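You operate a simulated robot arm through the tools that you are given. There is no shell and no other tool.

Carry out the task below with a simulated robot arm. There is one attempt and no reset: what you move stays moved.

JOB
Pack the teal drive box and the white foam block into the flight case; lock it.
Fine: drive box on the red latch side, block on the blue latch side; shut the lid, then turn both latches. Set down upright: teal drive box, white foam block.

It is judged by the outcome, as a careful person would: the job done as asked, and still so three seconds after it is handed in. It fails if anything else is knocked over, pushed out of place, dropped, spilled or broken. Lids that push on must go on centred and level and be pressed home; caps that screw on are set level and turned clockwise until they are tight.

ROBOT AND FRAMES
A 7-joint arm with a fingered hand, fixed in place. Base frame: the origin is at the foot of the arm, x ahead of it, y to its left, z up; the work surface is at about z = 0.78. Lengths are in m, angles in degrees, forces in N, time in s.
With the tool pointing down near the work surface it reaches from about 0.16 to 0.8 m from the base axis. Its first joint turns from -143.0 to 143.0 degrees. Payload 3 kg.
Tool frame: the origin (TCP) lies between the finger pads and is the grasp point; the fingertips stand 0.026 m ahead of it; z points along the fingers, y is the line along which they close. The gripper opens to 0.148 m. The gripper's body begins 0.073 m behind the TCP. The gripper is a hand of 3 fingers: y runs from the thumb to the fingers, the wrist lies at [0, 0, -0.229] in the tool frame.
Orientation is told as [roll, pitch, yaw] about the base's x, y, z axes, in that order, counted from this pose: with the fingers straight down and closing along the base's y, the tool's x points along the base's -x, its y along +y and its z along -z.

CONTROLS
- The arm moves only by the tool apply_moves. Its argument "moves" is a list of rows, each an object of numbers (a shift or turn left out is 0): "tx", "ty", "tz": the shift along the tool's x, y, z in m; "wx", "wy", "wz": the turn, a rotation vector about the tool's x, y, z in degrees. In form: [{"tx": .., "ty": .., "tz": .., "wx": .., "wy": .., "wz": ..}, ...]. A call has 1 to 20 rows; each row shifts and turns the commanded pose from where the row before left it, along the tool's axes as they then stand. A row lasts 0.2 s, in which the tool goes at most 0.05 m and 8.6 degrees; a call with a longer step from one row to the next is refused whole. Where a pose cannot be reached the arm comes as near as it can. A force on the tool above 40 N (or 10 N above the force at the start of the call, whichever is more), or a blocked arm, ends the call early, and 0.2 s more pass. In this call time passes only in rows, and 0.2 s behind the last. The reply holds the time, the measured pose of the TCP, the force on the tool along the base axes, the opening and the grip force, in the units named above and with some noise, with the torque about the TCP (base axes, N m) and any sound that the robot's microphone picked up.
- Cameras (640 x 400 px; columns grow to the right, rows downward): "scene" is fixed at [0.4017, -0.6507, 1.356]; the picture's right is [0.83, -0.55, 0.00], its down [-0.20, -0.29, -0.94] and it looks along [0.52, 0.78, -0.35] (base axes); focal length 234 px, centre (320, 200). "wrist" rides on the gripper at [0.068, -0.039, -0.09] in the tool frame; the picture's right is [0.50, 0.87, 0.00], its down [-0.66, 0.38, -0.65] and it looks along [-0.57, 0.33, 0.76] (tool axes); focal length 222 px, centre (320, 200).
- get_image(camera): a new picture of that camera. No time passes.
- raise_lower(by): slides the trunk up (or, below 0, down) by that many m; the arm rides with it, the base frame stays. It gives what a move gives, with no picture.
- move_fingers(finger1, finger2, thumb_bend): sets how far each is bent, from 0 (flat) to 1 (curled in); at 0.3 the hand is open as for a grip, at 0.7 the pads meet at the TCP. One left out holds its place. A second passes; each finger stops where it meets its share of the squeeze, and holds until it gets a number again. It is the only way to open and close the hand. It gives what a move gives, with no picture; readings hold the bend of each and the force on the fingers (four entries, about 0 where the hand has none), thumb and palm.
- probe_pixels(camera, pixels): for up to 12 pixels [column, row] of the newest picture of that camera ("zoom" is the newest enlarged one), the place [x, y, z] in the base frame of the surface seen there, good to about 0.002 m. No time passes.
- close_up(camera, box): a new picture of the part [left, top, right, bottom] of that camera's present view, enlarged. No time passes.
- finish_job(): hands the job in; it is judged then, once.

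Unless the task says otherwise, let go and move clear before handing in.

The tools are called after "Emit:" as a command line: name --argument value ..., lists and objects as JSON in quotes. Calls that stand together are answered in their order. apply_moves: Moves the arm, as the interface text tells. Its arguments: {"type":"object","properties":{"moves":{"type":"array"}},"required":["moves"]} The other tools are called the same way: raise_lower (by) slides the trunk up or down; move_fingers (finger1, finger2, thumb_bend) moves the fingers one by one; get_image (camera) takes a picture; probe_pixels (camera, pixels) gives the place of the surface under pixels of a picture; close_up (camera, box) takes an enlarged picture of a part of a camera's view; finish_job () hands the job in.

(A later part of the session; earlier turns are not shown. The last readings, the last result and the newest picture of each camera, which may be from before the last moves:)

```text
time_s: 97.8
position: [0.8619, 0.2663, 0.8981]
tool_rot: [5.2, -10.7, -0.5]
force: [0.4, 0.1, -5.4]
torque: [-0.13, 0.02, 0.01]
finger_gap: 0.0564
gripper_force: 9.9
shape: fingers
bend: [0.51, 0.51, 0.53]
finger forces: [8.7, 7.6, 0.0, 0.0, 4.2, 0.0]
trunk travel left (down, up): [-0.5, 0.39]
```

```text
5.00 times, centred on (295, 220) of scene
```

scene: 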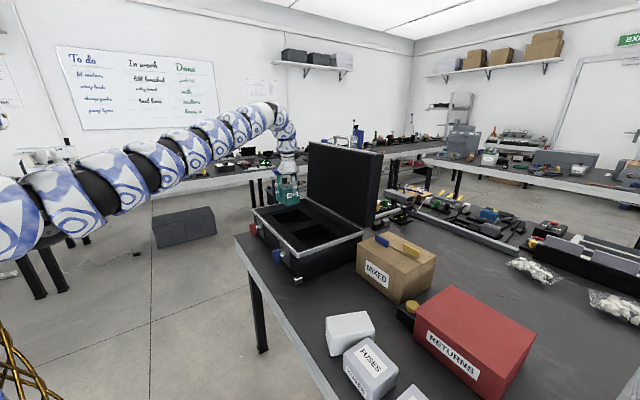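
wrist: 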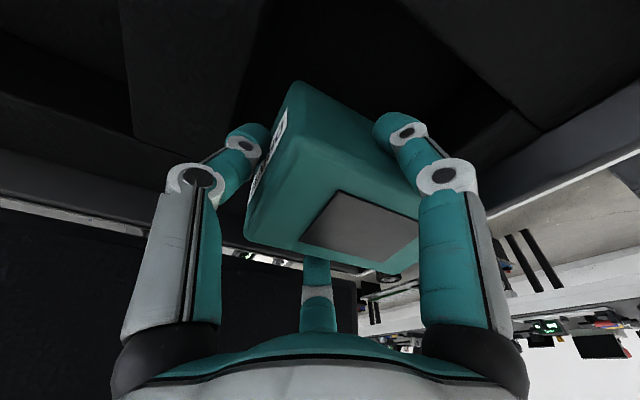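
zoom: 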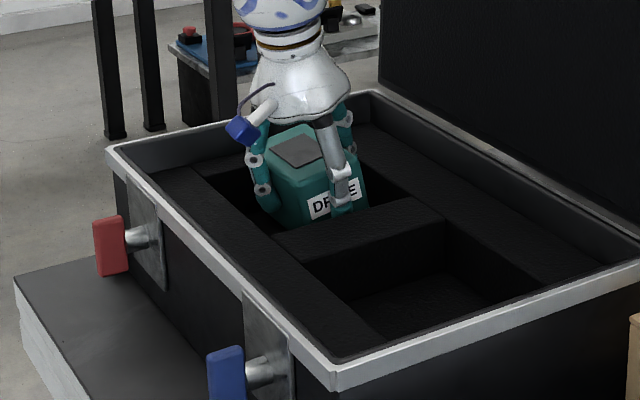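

It's going cleanly into the pocket with no contact yet. I'll creep down the last centimetre.

Emit:
apply_moves --moves '[{"tx": 0.00075, "ty": -0.00036, "tz": 0.0039}, {"tx": 0.00075, "ty": -0.00036, "tz": 0.0039}, {"tz": 0}]'

Emit:
apply_moves --moves '[{"tx": 0.00056, "ty": -0.00027, "tz": 0.0029}, {"tz": 0}]'

```text
time_s: 98.6
position: [0.8625, 0.2649, 0.8909]
tool_rot: [5.3, -10.7, -0.5]
force: [0.6, -0.2, -5.4]
torque: [-0.11, 0.06, -0.02]
finger_gap: 0.0565
gripper_force: 9.9
shape: fingers
bend: [0.51, 0.51, 0.53]
finger forces: [8.7, 7.7, 0.0, 0.0, 4.1, 0.0]
trunk travel left (down, up): [-0.5, 0.39]
```

```text
time_s: 99.2
position: [0.8622, 0.2648, 0.8878]
tool_rot: [5.3, -10.8, -0.7]
force: [1.3, 0.0, 1.0]
torque: [0.0, 0.05, 0.04]
finger_gap: 0.0564
gripper_force: 11.1
shape: fingers
bend: [0.51, 0.51, 0.53]
finger forces: [8.3, 9.1, 0.0, 0.0, 4.7, 0.0]
trunk travel left (down, up): [-0.5, 0.39]
```

The box is now resting on the pocket floor (fz +1.0). I'll ease the thumb off, then open the fingers just enough to let it settle.

Emit:
move_fingers --thumb_bend 0.47

Emit:
move_fingers --finger1 0.46 --finger2 0.46

Emit:
get_image --camera "wrist"

Emit:
close_up --camera "scene" --box '[250, 180, 340, 260]'

```text
time_s: 100.2
position: [0.861, 0.2661, 0.8869]
tool_rot: [5.3, -10.8, -0.5]
force: [2.4, 11.4, 3.1]
torque: [-0.11, 0.13, 0.11]
finger_gap: 0.0571
gripper_force: 14.4
shape: fingers
bend: [0.51, 0.51, 0.5]
finger forces: [8.9, 9.2, 0.0, 0.0, 11.4, 0.0]
trunk travel left (down, up): [-0.5, 0.39]
```

```text
time_s: 101.2
position: [0.8604, 0.2653, 0.8879]
tool_rot: [5.4, -10.8, -0.4]
force: [1.7, 8.1, 5.1]
torque: [-0.22, -0.03, 0.06]
finger_gap: 0.0661
gripper_force: 5.4
shape: fingers
bend: [0.46, 0.46, 0.5]
finger forces: [0.0, 0.4, 0.0, 0.0, 9.7, 0.1]
trunk travel left (down, up): [-0.5, 0.39]
```

```text
taken
```

wrist: 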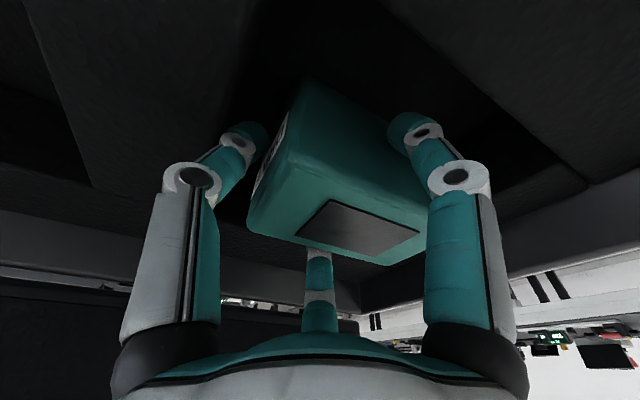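

```text
5.00 times, centred on (295, 220) of scene
```

zoom: 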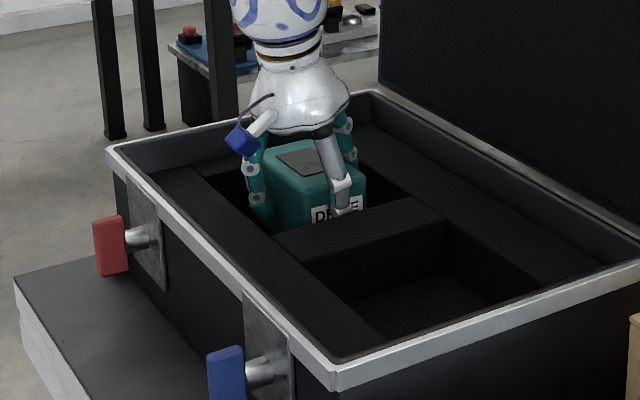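

The thumb's back is pressing the divider (fy +8…11), while the box seems to have settled. I'll relax the thumb slightly and check where the box sits.

Emit:
move_fingers --thumb_bend 0.505

Emit:
probe_pixels --camera "wrist" --pixels '[[255, 215], [300, 235], [385, 258], [315, 130], [350, 150], [415, 250], [360, 225], [265, 190], [290, 110]]'

Emit:
probe_pixels --camera "zoom" --pixels '[[325, 215], [355, 205], [345, 200], [310, 200], [330, 190], [280, 180], [300, 230], [430, 200], [290, 240]]'

```text
time_s: 102.2
position: [0.8617, 0.2655, 0.8885]
tool_rot: [5.3, -10.8, -0.5]
force: [-0.4, 3.2, -0.7]
torque: [0.04, 0.0, -0.04]
finger_gap: 0.0657
gripper_force: 1.4
shape: fingers
bend: [0.46, 0.46, 0.51]
finger forces: [0.0, 0.3, 0.1, 0.0, 2.5, 0.0]
trunk travel left (down, up): [-0.5, 0.39]
```

```text
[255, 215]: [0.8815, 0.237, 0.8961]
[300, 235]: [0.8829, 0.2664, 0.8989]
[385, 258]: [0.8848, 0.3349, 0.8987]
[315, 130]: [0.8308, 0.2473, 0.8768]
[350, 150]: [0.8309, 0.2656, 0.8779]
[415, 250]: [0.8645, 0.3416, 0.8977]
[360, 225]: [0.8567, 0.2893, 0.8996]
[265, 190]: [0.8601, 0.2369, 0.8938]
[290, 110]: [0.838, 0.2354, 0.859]
```

```text
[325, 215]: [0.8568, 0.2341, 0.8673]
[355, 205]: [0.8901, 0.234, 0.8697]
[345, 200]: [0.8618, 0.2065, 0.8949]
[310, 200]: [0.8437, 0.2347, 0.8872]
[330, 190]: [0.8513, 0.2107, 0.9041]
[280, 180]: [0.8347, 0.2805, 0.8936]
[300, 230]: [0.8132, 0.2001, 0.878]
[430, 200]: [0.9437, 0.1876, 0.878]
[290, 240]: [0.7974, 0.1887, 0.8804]
```

The box is flat on the pocket floor: its top is at 0.898–0.900 everywhere and its centre at about (0.862, 0.291). I'll open the fingers slightly more and withdraw straight up.

Emit:
move_fingers --finger1 0.43 --finger2 0.43

Emit:
apply_moves --moves '[{"tx": -0.00094, "ty": 0.00045, "tz": -0.0049}, {"tx": -0.0015, "ty": 0.0007, "tz": -0.0078}, {"tx": -0.0015, "ty": 0.0007, "tz": -0.0078}, {"tx": -0.0019, "ty": 0.0009, "tz": -0.0098}, {"tx": -0.0028, "ty": 0.00135, "tz": -0.0147}, {"tx": -0.0037, "ty": 0.0018, "tz": -0.0196}, {"tx": -0.0037, "ty": 0.0018, "tz": -0.0196}, {"tx": -0.0037, "ty": 0.0018, "tz": -0.0196}]'

Emit:
close_up --camera "scene" --box '[250, 180, 340, 260]'

Emit:
get_image --camera "wrist"

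```text
time_s: 103.2
position: [0.8617, 0.2661, 0.8875]
tool_rot: [5.3, -10.9, -0.6]
force: [0.2, 2.7, 0.0]
torque: [-0.03, 0.02, -0.01]
finger_gap: 0.0712
gripper_force: 1.5
shape: fingers
bend: [0.43, 0.43, 0.51]
finger forces: [0.1, 0.1, 0.1, 0.1, 2.3, 0.0]
trunk travel left (down, up): [-0.5, 0.39]
```

```text
time_s: 105.0
position: [0.8611, 0.2657, 0.9954]
tool_rot: [5.3, -10.8, -0.5]
force: [-0.6, 0.1, 0.0]
torque: [-0.03, -0.04, -0.02]
finger_gap: 0.0733
gripper_force: 0.0
shape: fingers
bend: [0.43, 0.43, 0.5]
finger forces: [0.0, 0.0, 0.0, 0.0, 0.1, 0.0]
trunk travel left (down, up): [-0.5, 0.39]
```

```text
5.00 times, centred on (295, 220) of scene
```

zoom: 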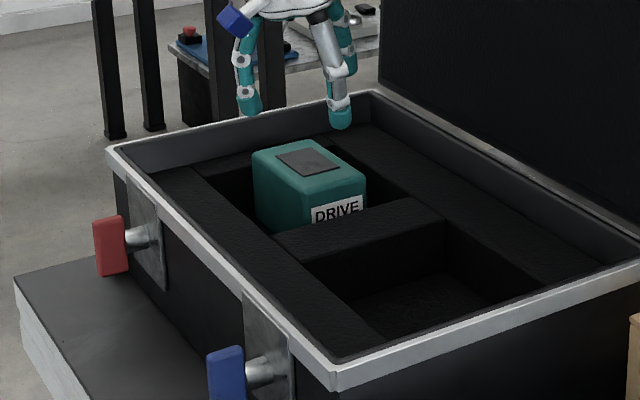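

```text
taken
```

wrist: 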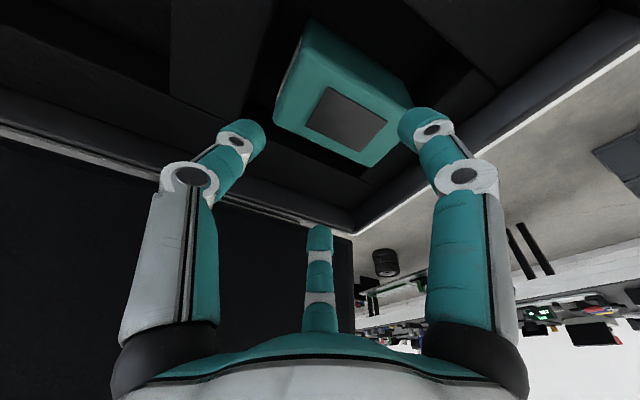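

The drive box now sits upright in the red-side pocket. Next is the foam block. I'll back the hand out, straighten it, and travel at a safe height toward the foam.

Emit:
apply_moves --moves '[{"tx": -0.0066, "ty": 0.0032, "tz": -0.0342}, {"tx": -0.0066, "ty": 0.0032, "tz": -0.0342}, {"tx": -0.0066, "ty": 0.0032, "tz": -0.0342}, {"tx": 0.03}, {"tx": 0.03}, {"wx": 2.6, "wy": 5.4}, {"wx": 2.6, "wy": 5.4}]'

Emit:
move_fingers --finger1 0.3 --finger2 0.3 --thumb_bend 0.3

```text
time_s: 106.6
position: [0.8025, 0.2649, 1.0872]
tool_rot: [0.0, 0.3, 0.0]
force: [-1.5, 3.4, 0.3]
torque: [-0.34, -0.23, -0.02]
finger_gap: 0.0735
gripper_force: 0.1
shape: fingers
bend: [0.43, 0.43, 0.5]
finger forces: [0.1, 0.0, 0.0, 0.1, 0.0, 0.0]
trunk travel left (down, up): [-0.5, 0.39]
```

```text
time_s: 107.6
position: [0.8017, 0.2665, 1.0874]
tool_rot: [0.0, -0.1, 0.1]
force: [-0.1, 0.0, -0.3]
torque: [-0.03, 0.01, -0.01]
finger_gap: 0.1265
gripper_force: 0.1
shape: fingers
bend: [0.3, 0.3, 0.3]
finger forces: [0.0, 0.1, 0.0, 0.1, 0.0, 0.1]
trunk travel left (down, up): [-0.5, 0.39]
```

The hand is vertical again at (0.80, 0.27, 1.087). I'll travel in −y toward the foam side, staying above everything.

Emit:
apply_moves --moves '[{"ty": -0.02, "tx": -0.004}, {"ty": -0.04, "tx": -0.004}, {"ty": -0.04, "tx": -0.004}, {"ty": -0.04, "tx": -0.004}, {"ty": -0.04, "tx": -0.004}, {"ty": -0.04, "tx": -0.004}, {"ty": -0.04, "tx": -0.004}, {"ty": -0.04, "tx": -0.004}, {"ty": -0.04, "tx": -0.004}, {"ty": -0.04, "tx": -0.004}, {"ty": -0.04}, {"ty": -0.04}, {"ty": -0.03}]'

Emit:
raise_lower --by 0.3

Emit:
get_image --camera "scene"

```text
time_s: 110.4
position: [0.8428, -0.2244, 1.0901]
tool_rot: [0.0, 0.0, 0.0]
force: [-0.1, 0.5, -0.3]
torque: [0.0, 0.01, -0.02]
finger_gap: 0.1266
gripper_force: 0.0
shape: fingers
bend: [0.3, 0.3, 0.3]
finger forces: [0.0, 0.1, 0.1, 0.0, 0.0, 0.1]
trunk travel left (down, up): [-0.5, 0.39]
```

```text
time_s: 113.4
position: [0.8433, -0.2244, 1.3905]
tool_rot: [0.1, 0.0, -0.1]
force: [-0.4, 0.1, 0.2]
torque: [0.01, 0.02, -0.02]
finger_gap: 0.1267
gripper_force: 0.1
shape: fingers
bend: [0.3, 0.3, 0.3]
finger forces: [0.1, 0.1, 0.0, 0.0, 0.0, 0.1]
trunk travel left (down, up): [-0.8, 0.09]
```

```text
taken
```

scene: 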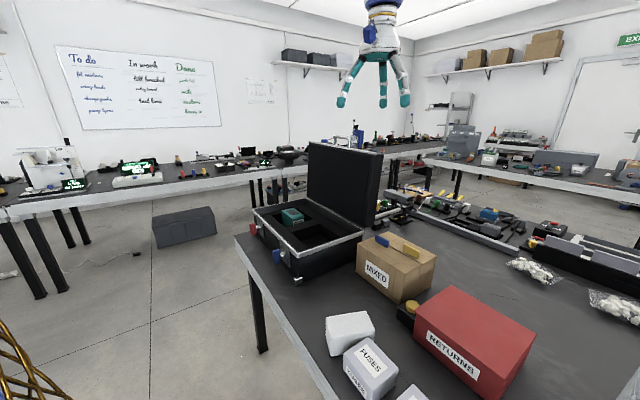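

The scene is undisturbed and the drive box is visible in its pocket. I'll turn the hand to yaw −113 to match the foam and come down to z≈1.08.

Emit:
apply_moves --moves '[{"wz": 8.1}, {"wz": 8.1}, {"wz": 8.1}, {"wz": 8.1}, {"wz": 8.1}, {"wz": 8.1}, {"wz": 8.1}, {"wz": 8.1}, {"wz": 8.1}, {"wz": 8.1}, {"wz": 8.1}, {"wz": 8.1}, {"wz": 8.1}, {"wz": 8.0}]'

Emit:
apply_moves --moves '[{"tz": 0.04}, {"tz": 0.045}, {"tz": 0.045}, {"tz": 0.045}, {"tz": 0.045}, {"tz": 0.045}, {"tz": 0.045}]'

Emit:
get_image --camera "wrist"

```text
time_s: 116.4
position: [0.8427, -0.2227, 1.3904]
tool_rot: [0.0, 0.1, -113.5]
force: [-0.2, 0.4, 0.2]
torque: [-0.02, 0.02, 0.0]
finger_gap: 0.1268
gripper_force: 0.1
shape: fingers
bend: [0.3, 0.3, 0.3]
finger forces: [0.1, 0.0, 0.0, 0.0, 0.0, 0.0]
trunk travel left (down, up): [-0.8, 0.09]
```

```text
time_s: 118.0
position: [0.8444, -0.2221, 1.0791]
tool_rot: [-0.1, -0.1, -113.3]
force: [0.5, 0.4, -1.1]
torque: [0.0, 0.0, 0.01]
finger_gap: 0.127
gripper_force: 0.1
shape: fingers
bend: [0.3, 0.3, 0.3]
finger forces: [0.0, 0.1, 0.0, 0.0, 0.1, 0.1]
trunk travel left (down, up): [-0.8, 0.09]
```

```text
taken
```

wrist: 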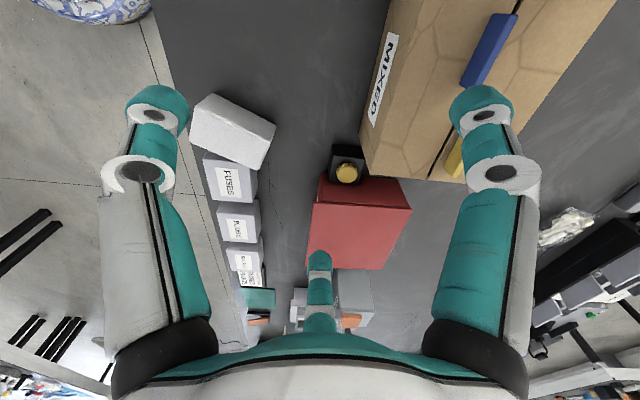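

The foam is visible at (233,130), with FUSES below it at (228,180). I'll zoom in and measure both carefully.

Emit:
close_up --camera "wrist" --box '[180, 80, 290, 200]'

Emit:
probe_pixels --camera "zoom" --pixels '[[170, 60], [350, 150], [330, 260], [130, 190], [250, 150], [200, 250], [260, 280]]'

```text
3.33 times, centred on (235, 140) of wrist
```

zoom: 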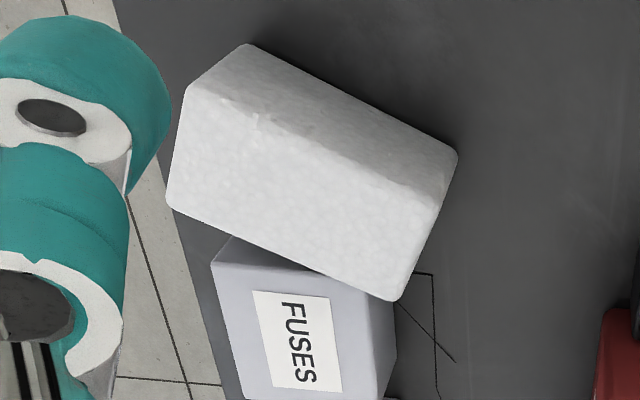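

```text
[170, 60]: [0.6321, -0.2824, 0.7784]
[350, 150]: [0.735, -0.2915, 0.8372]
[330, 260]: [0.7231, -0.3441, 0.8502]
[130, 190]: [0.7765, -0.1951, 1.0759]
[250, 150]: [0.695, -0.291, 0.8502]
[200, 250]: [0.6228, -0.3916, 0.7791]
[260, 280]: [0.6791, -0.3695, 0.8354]
```

Now the actual corners from this zoom.

Emit:
probe_pixels --camera "zoom" --pixels '[[192, 88], [436, 188], [396, 295], [173, 205], [245, 48], [452, 150], [285, 252], [380, 292], [235, 242], [388, 305], [300, 265], [215, 262]]'

Emit:
close_up --camera "scene" --box '[315, 300, 405, 370]'

Emit:
probe_pixels --camera "zoom" --pixels '[[85, 130], [375, 100], [430, 200], [120, 250], [100, 380], [280, 250], [180, 240], [330, 220], [200, 290], [380, 220], [300, 330], [420, 260]]'

```text
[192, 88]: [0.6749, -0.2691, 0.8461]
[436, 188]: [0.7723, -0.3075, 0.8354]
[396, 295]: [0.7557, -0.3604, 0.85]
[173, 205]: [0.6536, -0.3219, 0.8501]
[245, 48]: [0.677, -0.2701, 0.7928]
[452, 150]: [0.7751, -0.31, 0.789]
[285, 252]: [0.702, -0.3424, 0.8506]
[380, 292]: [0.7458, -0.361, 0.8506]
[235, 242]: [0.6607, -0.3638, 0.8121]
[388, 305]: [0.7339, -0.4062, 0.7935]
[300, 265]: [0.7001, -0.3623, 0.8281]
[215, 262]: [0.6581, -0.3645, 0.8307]
```

```text
5.71 times, centred on (360, 335) of scene
```

zoom: 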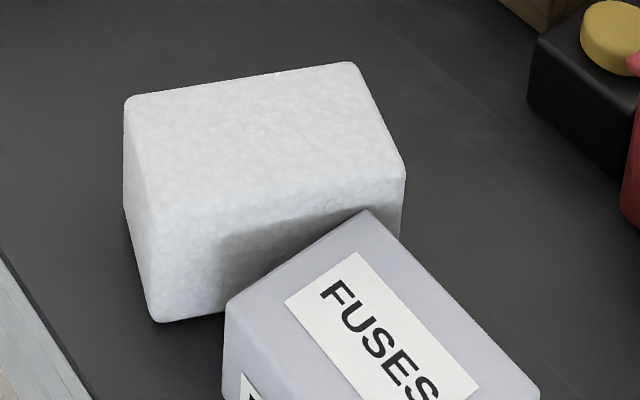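

```text
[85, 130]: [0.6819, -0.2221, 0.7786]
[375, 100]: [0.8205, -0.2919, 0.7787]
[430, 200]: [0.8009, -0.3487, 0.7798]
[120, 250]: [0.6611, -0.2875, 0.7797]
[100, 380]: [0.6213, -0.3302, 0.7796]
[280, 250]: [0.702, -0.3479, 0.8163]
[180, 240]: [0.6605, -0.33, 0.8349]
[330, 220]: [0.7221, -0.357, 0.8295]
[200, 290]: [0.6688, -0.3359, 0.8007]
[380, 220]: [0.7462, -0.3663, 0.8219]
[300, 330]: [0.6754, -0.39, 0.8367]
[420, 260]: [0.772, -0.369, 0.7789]
```

The gap to FUSES near the foam's middle is only about 2 cm, which is too tight for a finger. I'll instead pinch the foam by its two ends, well away from FUSES, lift it, and set it in the open area before the final grip. First I'll turn the hand (thumb toward +y) and open the fingers.

Emit:
apply_moves --moves '[{"wz": 8.1}, {"wz": 8.1}, {"wz": 8.1}, {"wz": 8.1}, {"wz": 8.1}, {"wz": 8.1}, {"wz": 8.1}, {"wz": 8.1}, {"wz": 8.1}, {"wz": 8.1}, {"wz": 8.0}]'

Emit:
move_fingers --finger1 0.18 --finger2 0.18 --thumb_bend 0.55

```text
time_s: 120.4
position: [0.8442, -0.2237, 1.0801]
tool_rot: [-0.1, 0.1, 157.5]
force: [0.0, -0.7, -1.3]
torque: [-0.01, 0.02, -0.03]
finger_gap: 0.1269
gripper_force: 0.0
shape: fingers
bend: [0.3, 0.3, 0.3]
finger forces: [0.0, 0.1, 0.0, 0.1, 0.1, 0.1]
trunk travel left (down, up): [-0.8, 0.09]
```

```text
time_s: 121.4
position: [0.8427, -0.2229, 1.0794]
tool_rot: [0.0, 0.0, 157.7]
force: [0.2, 0.0, -0.2]
torque: [-0.01, -0.02, 0.0]
finger_gap: 0.103
gripper_force: 0.1
shape: fingers
bend: [0.18, 0.18, 0.55]
finger forces: [0.0, 0.0, 0.1, 0.1, 0.1, 0.0]
trunk travel left (down, up): [-0.8, 0.09]
```

I'll move in over the foam and start down.

Emit:
apply_moves --moves '[{"tx": -0.021, "ty": 0.0255}, {"tx": -0.021, "ty": 0.0255}, {"tx": -0.021, "ty": 0.0255}, {"tx": -0.021, "ty": 0.0254}, {"tz": 0.04}, {"tz": 0.04}, {"tz": 0.03}]'

Emit:
get_image --camera "scene"

Emit:
get_image --camera "wrist"

```text
time_s: 123.0
position: [0.7269, -0.2852, 0.9707]
tool_rot: [-0.2, 0.0, 157.7]
force: [-0.2, 0.6, 0.8]
torque: [0.0, 0.05, 0.0]
finger_gap: 0.1029
gripper_force: 0.1
shape: fingers
bend: [0.18, 0.18, 0.55]
finger forces: [0.0, 0.0, 0.1, 0.0, 0.1, 0.1]
trunk travel left (down, up): [-0.8, 0.09]
```

```text
taken
```

scene: 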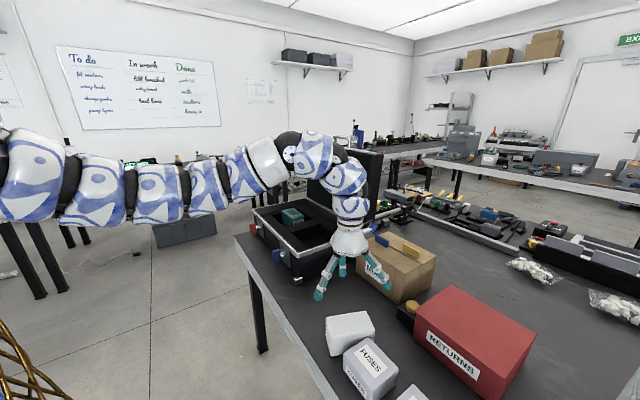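

```text
taken
```

wrist: 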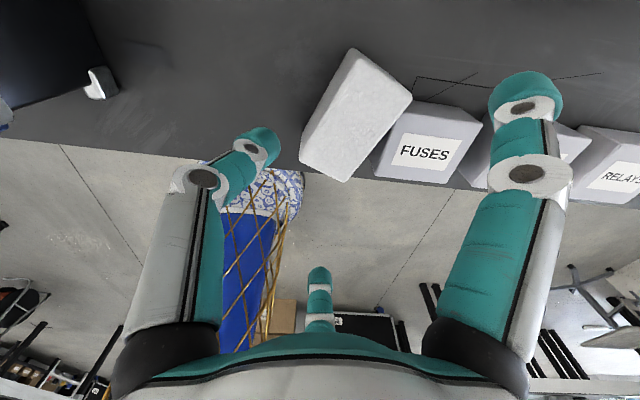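

The hand is over the foam. I'll re-measure the foam and FUSES from this view before going lower.

Emit:
close_up --camera "wrist" --box '[280, 30, 500, 210]'

Emit:
probe_pixels --camera "wrist" --pixels '[[365, 58], [408, 95], [350, 178], [308, 155], [350, 52], [305, 138], [410, 105], [382, 175], [355, 115], [478, 125]]'

```text
2.22 times, centred on (390, 120) of wrist
```

zoom: 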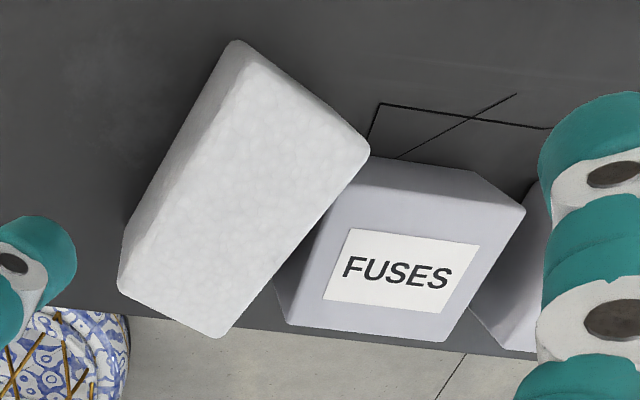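

```text
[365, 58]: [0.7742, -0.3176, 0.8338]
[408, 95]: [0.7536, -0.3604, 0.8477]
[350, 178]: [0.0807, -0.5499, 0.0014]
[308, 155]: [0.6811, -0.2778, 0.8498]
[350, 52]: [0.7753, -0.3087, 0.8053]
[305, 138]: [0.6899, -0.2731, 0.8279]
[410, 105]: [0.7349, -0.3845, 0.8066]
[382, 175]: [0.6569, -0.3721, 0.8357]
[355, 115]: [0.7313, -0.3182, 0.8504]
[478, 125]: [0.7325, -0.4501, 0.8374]
```

The foam centre is about (0.716, −0.317), so my TCP is within 2 mm of where I want it. I'll lower to z≈0.885 and check the finger clearances.

Emit:
apply_moves --moves '[{"tz": 0.03, "ty": 0.001, "tx": 0.002}, {"tz": 0.03}, {"tz": 0.026}]'

Emit:
close_up --camera "scene" --box '[295, 250, 415, 370]'

Emit:
get_image --camera "wrist"

```text
time_s: 123.8
position: [0.7266, -0.2831, 0.8832]
tool_rot: [-0.1, -0.2, 157.7]
force: [-0.2, 0.0, 0.6]
torque: [0.01, -0.06, 0.03]
finger_gap: 0.1031
gripper_force: 0.1
shape: fingers
bend: [0.18, 0.18, 0.55]
finger forces: [0.0, 0.0, 0.0, 0.1, 0.0, 0.1]
trunk travel left (down, up): [-0.8, 0.09]
```

```text
3.33 times, centred on (355, 310) of scene
```

zoom: 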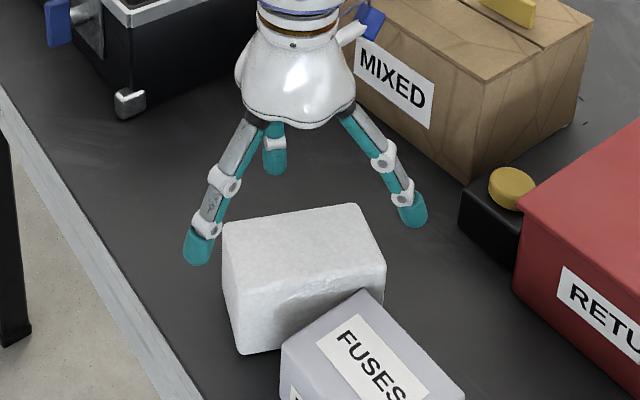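

```text
taken
```

wrist: 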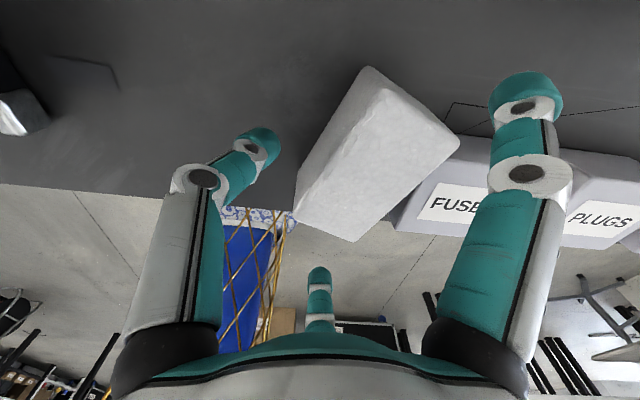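

The fingers straddle the foam's two ends with room to spare. I'll descend to z≈0.832 and close moderately.

Emit:
apply_moves --moves '[{"tz": 0.018, "ty": 0.002}, {"tz": 0.018, "ty": 0.001}, {"tz": 0.015}]'

Emit:
move_fingers --finger1 0.42 --finger2 0.42

Emit:
close_up --camera "scene" --box '[295, 260, 415, 370]'

Emit:
get_image --camera "wrist"

```text
time_s: 124.6
position: [0.7253, -0.2894, 0.8318]
tool_rot: [0.0, 0.0, 157.7]
force: [0.2, -0.2, -0.2]
torque: [0.01, 0.03, 0.02]
finger_gap: 0.103
gripper_force: 0.1
shape: fingers
bend: [0.18, 0.18, 0.55]
finger forces: [0.0, 0.1, 0.0, 0.0, 0.0, 0.0]
trunk travel left (down, up): [-0.8, 0.09]
```

```text
time_s: 125.6
position: [0.725, -0.2892, 0.8327]
tool_rot: [-0.1, 0.1, 157.7]
force: [0.4, -4.2, 8.9]
torque: [-0.28, 0.09, 0.05]
finger_gap: 0.0841
gripper_force: 13.8
shape: fingers
bend: [0.31, 0.31, 0.55]
finger forces: [15.1, 13.1, 0.0, 0.0, 0.0, 0.0]
trunk travel left (down, up): [-0.8, 0.09]
```

```text
3.64 times, centred on (355, 315) of scene
```

zoom: 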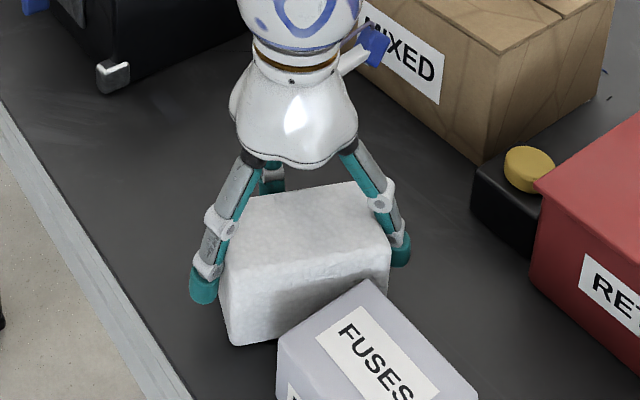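

```text
taken
```

wrist: 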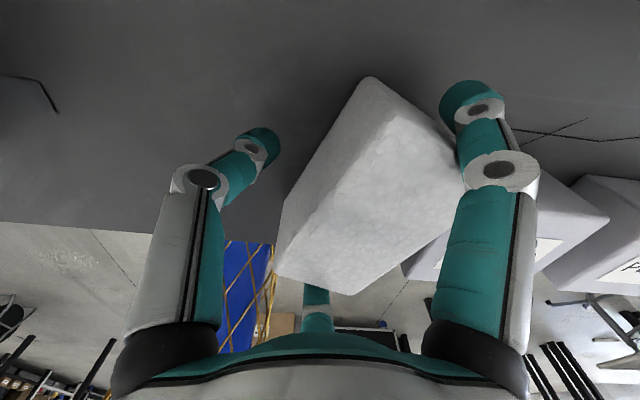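

The foam is gripped at both ends (15 and 13 N). I'll lift gently a couple of centimetres and check.

Emit:
apply_moves --moves '[{"tz": -0.004}, {"tz": -0.006}, {"tz": -0.008}, {"tz": -0.008}, {"tz": 0}]'

Emit:
close_up --camera "scene" --box '[295, 260, 415, 370]'

```text
time_s: 126.8
position: [0.7263, -0.2914, 0.8583]
tool_rot: [0.0, 0.0, 157.7]
force: [-0.6, 1.1, 0.3]
torque: [0.05, -0.01, 0.0]
finger_gap: 0.0828
gripper_force: 13.3
shape: fingers
bend: [0.32, 0.32, 0.55]
finger forces: [13.4, 13.4, 0.1, 0.0, 0.1, 0.1]
trunk travel left (down, up): [-0.8, 0.09]
```

```text
3.64 times, centred on (355, 315) of scene
```

zoom: 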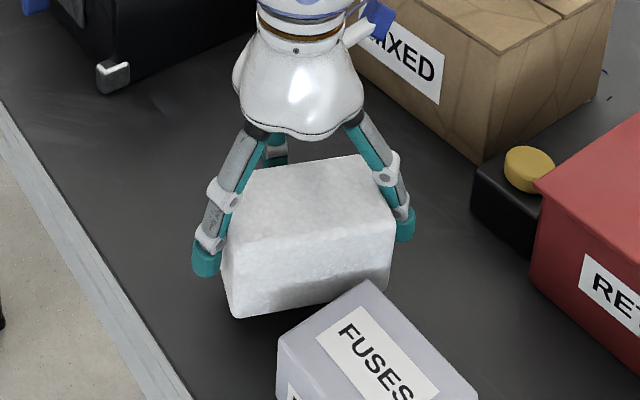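

The foam is up, level, and light. I'll lift a bit more, carry it about 10 cm away from FUSES, and lower it to the open table.

Emit:
apply_moves --moves '[{"tz": -0.01}, {"tz": -0.01}, {"ty": -0.01}, {"ty": -0.015}, {"ty": -0.02}, {"ty": -0.02}, {"ty": -0.02}, {"ty": -0.012}, {"tz": 0.01}, {"tz": 0.015}, {"tz": 0.014}, {"tz": 0}]'

Emit:
close_up --camera "scene" --box '[285, 240, 415, 370]'

```text
time_s: 129.4
position: [0.763, -0.2018, 0.8401]
tool_rot: [0.0, 0.0, 157.7]
force: [0.1, 0.3, -0.4]
torque: [-0.01, -0.01, 0.02]
finger_gap: 0.0825
gripper_force: 13.2
shape: fingers
bend: [0.32, 0.32, 0.55]
finger forces: [13.2, 13.2, 0.1, 0.1, 0.0, 0.0]
trunk travel left (down, up): [-0.8, 0.09]
```

```text
3.08 times, centred on (350, 305) of scene
```

zoom: 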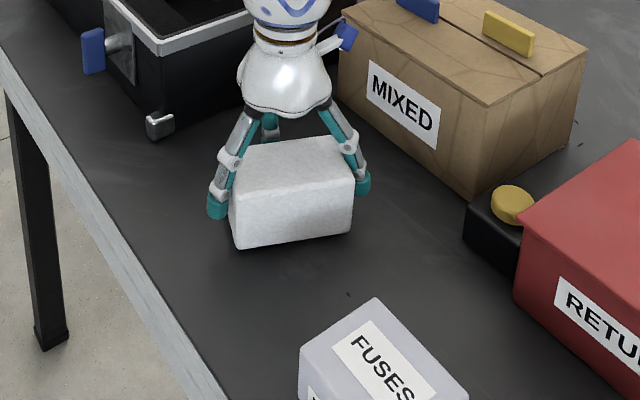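

The foam is about 7 mm above the table. I'll creep down to contact.

Emit:
apply_moves --moves '[{"tz": 0.003}, {"tz": 0.003}, {"tz": 0.0015}, {"tz": 0}]'

Emit:
move_fingers --finger1 0.18 --finger2 0.18

Emit:
apply_moves --moves '[{"tz": -0.02}, {"tz": -0.03}, {"tz": -0.03}]'

Emit:
close_up --camera "scene" --box '[285, 240, 415, 370]'

Emit:
get_image --camera "wrist"

```text
time_s: 130.4
position: [0.7623, -0.2008, 0.8336]
tool_rot: [-0.1, 0.0, 157.8]
force: [0.4, 1.2, 10.2]
torque: [-0.34, 0.22, 0.01]
finger_gap: 0.0826
gripper_force: 14.6
shape: fingers
bend: [0.32, 0.32, 0.55]
finger forces: [14.9, 14.3, 0.0, 0.2, 0.1, 0.0]
trunk travel left (down, up): [-0.8, 0.09]
```

```text
time_s: 131.4
position: [0.7623, -0.2009, 0.8314]
tool_rot: [0.0, 0.1, 157.6]
force: [0.4, -0.4, -0.3]
torque: [-0.02, 0.01, 0.03]
finger_gap: 0.103
gripper_force: 0.0
shape: fingers
bend: [0.18, 0.18, 0.55]
finger forces: [0.1, 0.0, 0.0, 0.0, 0.0, 0.0]
trunk travel left (down, up): [-0.8, 0.09]
```

```text
time_s: 132.2
position: [0.7633, -0.2, 0.9144]
tool_rot: [0.0, 0.0, 157.7]
force: [0.5, -0.2, 0.9]
torque: [0.01, -0.06, -0.03]
finger_gap: 0.1031
gripper_force: 0.0
shape: fingers
bend: [0.18, 0.18, 0.55]
finger forces: [0.1, 0.1, 0.1, 0.1, 0.1, 0.0]
trunk travel left (down, up): [-0.8, 0.09]
```

```text
3.08 times, centred on (350, 305) of scene
```

zoom: 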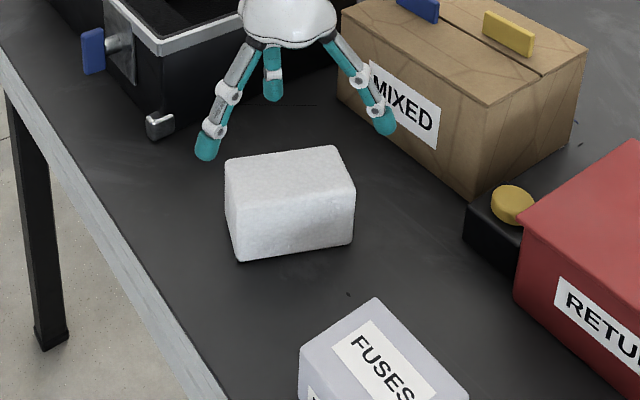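

```text
taken
```

wrist: 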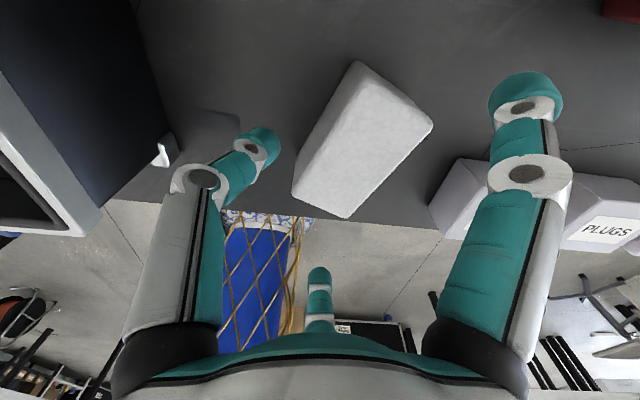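

The foam sits flat in the open, with FUSES untouched. I'll rise a little and rotate to yaw −112 for the same kind of side grip that worked on the drive box.

Emit:
apply_moves --moves '[{"tz": -0.03}, {"wz": -8.2}, {"wz": -8.2}, {"wz": -8.2}, {"wz": -8.2}, {"wz": -8.2}, {"wz": -8.2}, {"wz": -8.2}, {"wz": -8.2}, {"wz": -8.2}, {"wz": -8.2}, {"wz": -8.0}]'

Emit:
move_fingers --finger1 0.34 --finger2 0.34 --thumb_bend 0.34

Emit:
get_image --camera "wrist"

Emit:
close_up --camera "scene" --box '[305, 265, 385, 335]'

```text
time_s: 134.8
position: [0.7629, -0.2023, 0.9433]
tool_rot: [0.0, 0.0, -112.3]
force: [0.5, -0.1, -0.1]
torque: [0.0, -0.01, -0.04]
finger_gap: 0.1029
gripper_force: 0.0
shape: fingers
bend: [0.18, 0.18, 0.55]
finger forces: [0.1, 0.1, 0.0, 0.0, 0.0, 0.1]
trunk travel left (down, up): [-0.8, 0.09]
```

```text
time_s: 135.8
position: [0.762, -0.2018, 0.9431]
tool_rot: [0.0, 0.0, -112.3]
force: [0.5, -0.5, -0.5]
torque: [-0.04, 0.0, 0.01]
finger_gap: 0.1144
gripper_force: 0.0
shape: fingers
bend: [0.34, 0.34, 0.34]
finger forces: [0.0, 0.0, 0.1, 0.1, 0.1, 0.0]
trunk travel left (down, up): [-0.8, 0.09]
```

```text
taken
```

wrist: 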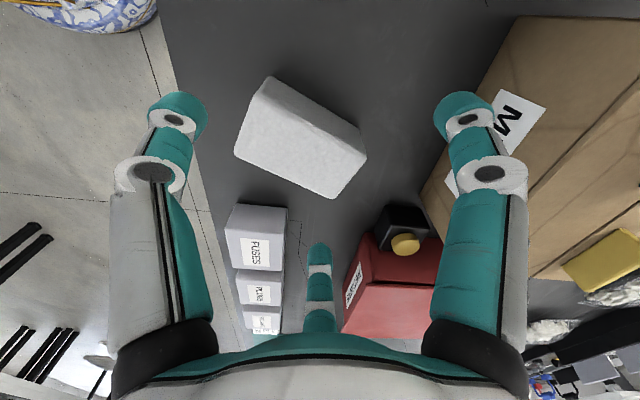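

```text
5.71 times, centred on (345, 300) of scene
```

zoom: 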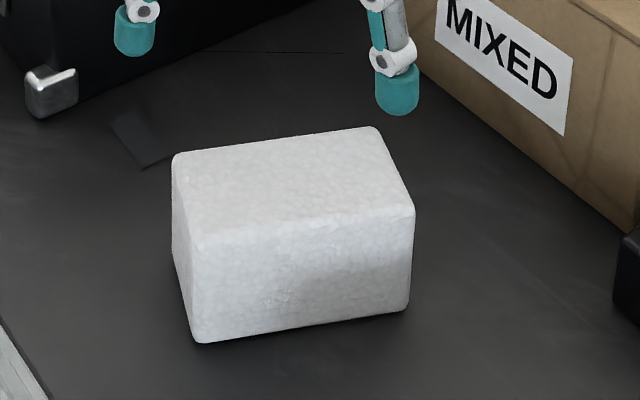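

Now I'll measure the foam's position and heading from both cameras.

Emit:
probe_pixels --camera "zoom" --pixels '[[180, 160], [370, 133], [405, 210], [200, 240], [205, 320], [400, 290], [220, 290], [300, 280], [380, 260], [182, 230], [290, 185]]'

Emit:
probe_pixels --camera "wrist" --pixels '[[268, 95], [360, 155], [333, 193], [240, 153], [272, 80], [362, 135], [300, 140]]'

```text
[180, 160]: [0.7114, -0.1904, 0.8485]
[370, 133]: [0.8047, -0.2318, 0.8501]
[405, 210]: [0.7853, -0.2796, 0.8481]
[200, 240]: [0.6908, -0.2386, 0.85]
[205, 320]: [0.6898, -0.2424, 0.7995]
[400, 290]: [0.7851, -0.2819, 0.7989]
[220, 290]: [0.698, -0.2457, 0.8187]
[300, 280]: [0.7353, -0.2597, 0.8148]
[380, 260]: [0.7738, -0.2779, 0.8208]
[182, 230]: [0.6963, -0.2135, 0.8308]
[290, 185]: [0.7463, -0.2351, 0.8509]
```

```text
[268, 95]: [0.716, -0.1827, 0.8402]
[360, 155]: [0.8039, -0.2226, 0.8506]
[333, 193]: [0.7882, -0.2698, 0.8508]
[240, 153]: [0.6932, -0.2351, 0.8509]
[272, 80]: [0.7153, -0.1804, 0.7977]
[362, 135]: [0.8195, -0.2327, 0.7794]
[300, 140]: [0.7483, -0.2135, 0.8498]
```

The foam centre is about (0.749, −0.231), heading −23°. I'll move the TCP to (0.7287, −0.2224) and lower to z≈0.885 to check.

Emit:
apply_moves --moves '[{"wz": 0.7, "tx": -0.016, "ty": -0.0113}, {"tx": -0.016, "ty": -0.0113}, {"tz": 0.03}, {"tz": 0.028}]'

Emit:
get_image --camera "wrist"

Emit:
close_up --camera "scene" --box '[285, 230, 385, 330]'

```text
time_s: 136.8
position: [0.7312, -0.225, 0.8852]
tool_rot: [-0.1, 0.0, -113.0]
force: [-0.2, 1.0, 0.0]
torque: [-0.03, 0.01, 0.03]
finger_gap: 0.1145
gripper_force: 0.1
shape: fingers
bend: [0.34, 0.34, 0.34]
finger forces: [0.0, 0.0, 0.0, 0.1, 0.0, 0.0]
trunk travel left (down, up): [-0.8, 0.09]
```

```text
taken
```

wrist: 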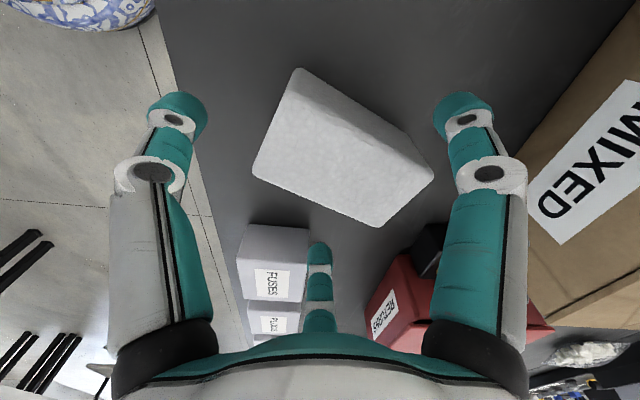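

```text
4.00 times, centred on (335, 280) of scene
```

zoom: 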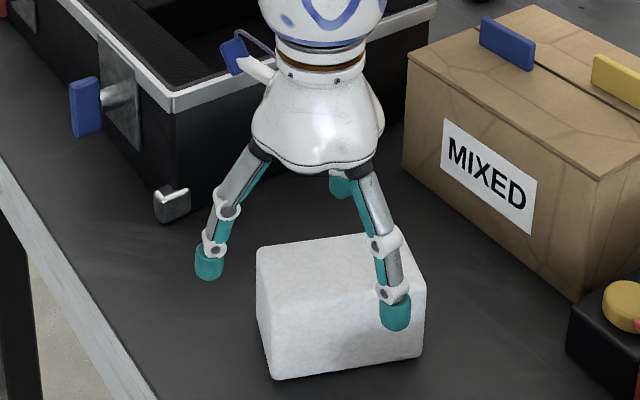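

I'll verify the foam's pose once more from this close view.

Emit:
probe_pixels --camera "wrist" --pixels '[[295, 85], [428, 178], [382, 222], [258, 172], [300, 70], [430, 165], [345, 150]]'

```text
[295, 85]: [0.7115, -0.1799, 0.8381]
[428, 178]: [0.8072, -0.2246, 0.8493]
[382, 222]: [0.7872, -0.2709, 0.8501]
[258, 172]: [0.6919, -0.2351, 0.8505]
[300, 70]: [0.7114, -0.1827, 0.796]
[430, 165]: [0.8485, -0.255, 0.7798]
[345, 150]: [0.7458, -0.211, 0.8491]
```

The pose is confirmed. I'll shift 3 mm back along the block and descend to z≈0.852, then close the fingers and add a light thumb.

Emit:
apply_moves --moves '[{"ty": -0.003, "tz": 0.011}, {"tz": 0.011}, {"tz": 0.011}]'

Emit:
move_fingers --finger1 0.64 --finger2 0.64

Emit:
get_image --camera "wrist"

Emit:
close_up --camera "scene" --box '[285, 230, 385, 330]'

```text
time_s: 137.6
position: [0.7293, -0.2208, 0.8522]
tool_rot: [0.0, 0.0, -113.1]
force: [-0.1, -0.5, -0.6]
torque: [0.03, 0.0, -0.02]
finger_gap: 0.1146
gripper_force: 0.0
shape: fingers
bend: [0.34, 0.34, 0.34]
finger forces: [0.0, 0.1, 0.1, 0.0, 0.0, 0.1]
trunk travel left (down, up): [-0.8, 0.09]
```

```text
time_s: 138.6
position: [0.7287, -0.2207, 0.8523]
tool_rot: [0.0, 0.0, -112.9]
force: [0.1, -0.1, 1.3]
torque: [0.0, -0.02, 0.0]
finger_gap: 0.0824
gripper_force: 8.6
shape: fingers
bend: [0.53, 0.53, 0.34]
finger forces: [8.7, 8.7, 0.1, 0.1, 0.0, 0.0]
trunk travel left (down, up): [-0.8, 0.09]
```

```text
taken
```

wrist: 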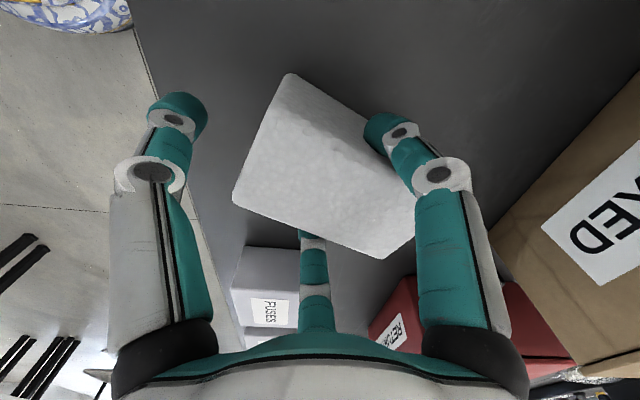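

```text
4.00 times, centred on (335, 280) of scene
```

zoom: 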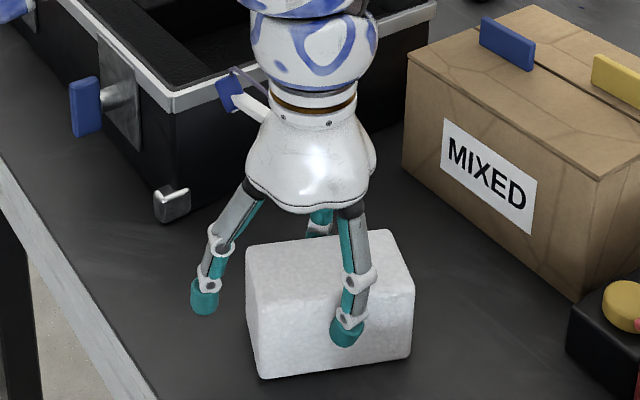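

Both fingers hold at 8.7 N. I'll bring the thumb on lightly, lift gently, and check.

Emit:
move_fingers --thumb_bend 0.53

Emit:
apply_moves --moves '[{"tz": -0.004}, {"tz": -0.008}, {"tz": -0.01}, {"tz": -0.01}, {"tz": 0}]'

Emit:
get_image --camera "wrist"

Emit:
close_up --camera "scene" --box '[285, 220, 385, 320]'

```text
time_s: 139.6
position: [0.7285, -0.2222, 0.8534]
tool_rot: [0.0, -0.1, -113.0]
force: [-0.4, -0.9, -0.3]
torque: [0.0, 0.0, -0.02]
finger_gap: 0.0584
gripper_force: 11.6
shape: fingers
bend: [0.52, 0.52, 0.5]
finger forces: [9.7, 9.7, 0.1, 0.1, 4.6, 0.0]
trunk travel left (down, up): [-0.8, 0.09]
```

```text
time_s: 140.8
position: [0.7263, -0.2213, 0.8853]
tool_rot: [-0.1, 0.1, -112.9]
force: [0.3, 0.6, -0.7]
torque: [0.0, 0.02, 0.0]
finger_gap: 0.058
gripper_force: 12.1
shape: fingers
bend: [0.52, 0.52, 0.5]
finger forces: [9.7, 9.6, 0.1, 0.0, 4.5, 0.1]
trunk travel left (down, up): [-0.8, 0.09]
```

```text
taken
```

wrist: 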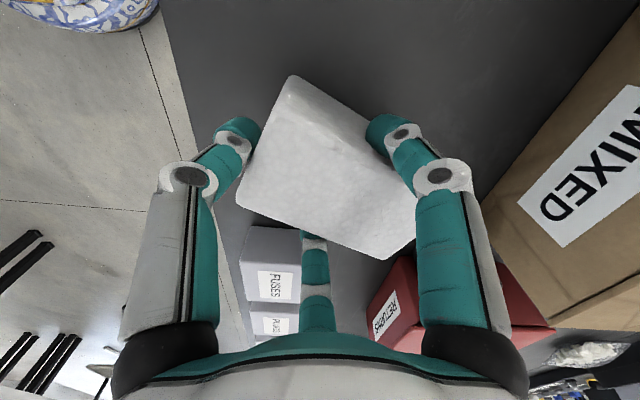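

```text
4.00 times, centred on (335, 270) of scene
```

zoom: 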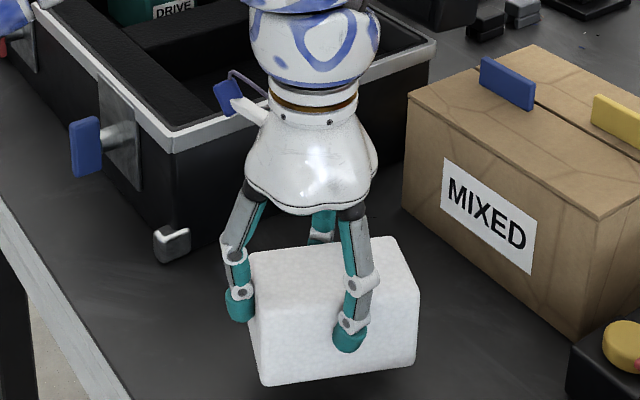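

The foam is held level at about 9.7 N per finger and weighs almost nothing. I'll raise it while moving out and toward the case, then straighten to yaw −90.

Emit:
apply_moves --moves '[{"tz": -0.015}, {"tz": -0.02}, {"tx": 0.0127, "ty": 0.004, "tz": -0.014}, {"tx": 0.0127, "ty": 0.004, "tz": -0.014}, {"tx": 0.0127, "ty": 0.004, "tz": -0.014}, {"tx": 0.0127, "ty": 0.004, "tz": -0.014}, {"tx": 0.0127, "ty": 0.004, "tz": -0.014}, {"tx": 0.0127, "ty": 0.004, "tz": -0.014}, {"tx": 0.0127, "ty": 0.004, "tz": -0.014}, {"tx": 0.0127, "ty": 0.004, "tz": -0.014}, {"tx": 0.0127, "ty": 0.004, "tz": -0.014}, {"tx": 0.0127, "ty": 0.004, "tz": -0.01}, {"wz": -6}, {"wz": -6}, {"wz": -6}, {"wz": -5}, {"tz": 0}]'

Emit:
get_image --camera "scene"

```text
time_s: 144.4
position: [0.814, -0.1191, 1.0542]
tool_rot: [-0.1, 0.0, -90.1]
force: [0.1, 0.2, -0.3]
torque: [0.03, 0.02, 0.04]
finger_gap: 0.0579
gripper_force: 12.0
shape: fingers
bend: [0.52, 0.52, 0.5]
finger forces: [9.5, 9.4, 0.0, 0.0, 4.4, 0.0]
trunk travel left (down, up): [-0.8, 0.09]
```

```text
taken
```

scene: 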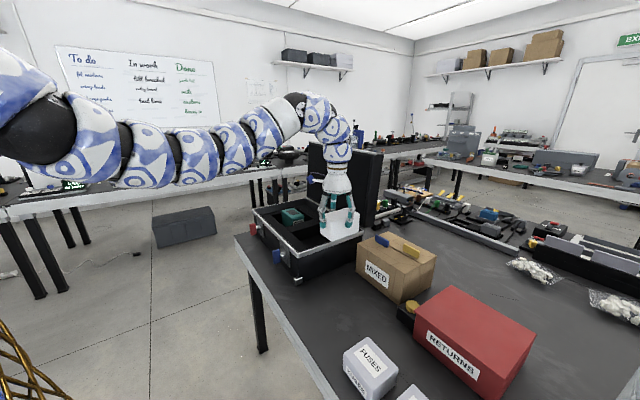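

The foam is over the case edge. I'll move it above the blue-side pocket while rising, then lower the trunk to gain reach.

Emit:
apply_moves --moves '[{"tx": 0.008, "ty": 0.0015, "tz": -0.008}, {"tx": 0.0143, "ty": 0.0028, "tz": -0.014}, {"tx": 0.0143, "ty": 0.0028, "tz": -0.014}, {"tx": 0.0143, "ty": 0.0028, "tz": -0.014}, {"tx": 0.0143, "ty": 0.0028, "tz": -0.014}, {"tx": 0.0143, "ty": 0.0028, "tz": -0.014}, {"tx": 0.0143, "ty": 0.0028, "tz": -0.014}, {"tx": 0.0143, "ty": 0.0028, "tz": -0.014}, {"tx": 0.0143, "ty": 0.0028, "tz": -0.014}, {"tx": 0.0143, "ty": 0.0028, "tz": -0.014}, {"tx": 0.0143, "ty": 0.0028, "tz": -0.014}, {"tx": 0.0143, "ty": 0.0028, "tz": -0.014}, {"tx": 0.0143, "ty": 0.0028, "tz": -0.014}, {"tx": 0.0143, "ty": 0.0028, "tz": -0.014}, {"tx": 0.006, "ty": 0.0015, "tz": -0.006}, {"tz": 0}]'

Emit:
raise_lower --by -0.2

Emit:
get_image --camera "wrist"

Emit:
close_up --camera "scene" --box '[245, 160, 385, 290]'

```text
time_s: 147.8
position: [0.8528, 0.0812, 1.2518]
tool_rot: [0.0, 0.0, -90.1]
force: [-0.7, 0.6, -0.7]
torque: [0.01, -0.01, 0.01]
finger_gap: 0.0575
gripper_force: 11.5
shape: fingers
bend: [0.52, 0.52, 0.5]
finger forces: [9.5, 9.4, 0.1, 0.0, 4.2, 0.0]
trunk travel left (down, up): [-0.8, 0.09]
```

```text
time_s: 150.0
position: [0.8524, 0.0824, 1.0511]
tool_rot: [0.0, 0.0, -90.0]
force: [-0.9, -0.6, 0.0]
torque: [0.02, 0.02, 0.0]
finger_gap: 0.0577
gripper_force: 11.6
shape: fingers
bend: [0.52, 0.52, 0.5]
finger forces: [9.5, 9.4, 0.1, 0.0, 4.2, 0.1]
trunk travel left (down, up): [-0.6, 0.29]
```

```text
taken
```

wrist: 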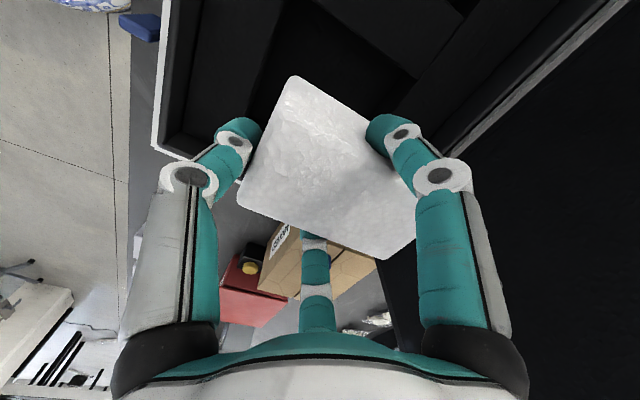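

```text
3.08 times, centred on (315, 225) of scene
```

zoom: 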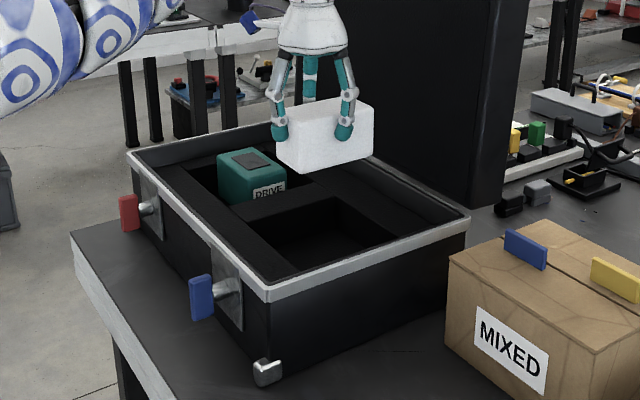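

I'll measure the foam's position relative to the pocket before lowering.

Emit:
probe_pixels --camera "zoom" --pixels '[[283, 150], [370, 125], [285, 165], [368, 148], [330, 140], [275, 150], [240, 207], [330, 196], [378, 222], [278, 275], [300, 250], [345, 250]]'

Emit:
probe_pixels --camera "wrist" --pixels '[[297, 85], [245, 205], [388, 252], [300, 150], [350, 160], [405, 240], [400, 60], [385, 110], [460, 110], [190, 130], [260, 110]]'

```text
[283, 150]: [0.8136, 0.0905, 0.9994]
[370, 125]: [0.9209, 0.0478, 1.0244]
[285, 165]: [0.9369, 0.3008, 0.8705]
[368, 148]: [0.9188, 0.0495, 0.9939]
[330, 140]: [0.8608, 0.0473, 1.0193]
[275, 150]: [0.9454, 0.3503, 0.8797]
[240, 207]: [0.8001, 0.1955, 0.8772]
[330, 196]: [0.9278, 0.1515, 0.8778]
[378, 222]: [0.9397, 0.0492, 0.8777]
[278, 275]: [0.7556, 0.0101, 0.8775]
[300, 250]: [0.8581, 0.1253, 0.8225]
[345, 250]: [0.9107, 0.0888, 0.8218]
```

```text
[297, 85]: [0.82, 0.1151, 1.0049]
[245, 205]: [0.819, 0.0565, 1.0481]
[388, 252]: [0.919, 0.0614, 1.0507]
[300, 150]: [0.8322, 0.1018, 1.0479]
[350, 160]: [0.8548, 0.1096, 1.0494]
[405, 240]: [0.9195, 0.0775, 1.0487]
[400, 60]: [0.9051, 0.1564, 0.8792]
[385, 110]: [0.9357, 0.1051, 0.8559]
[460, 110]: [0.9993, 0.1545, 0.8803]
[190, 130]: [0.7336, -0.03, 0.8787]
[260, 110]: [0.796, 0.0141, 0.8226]
```

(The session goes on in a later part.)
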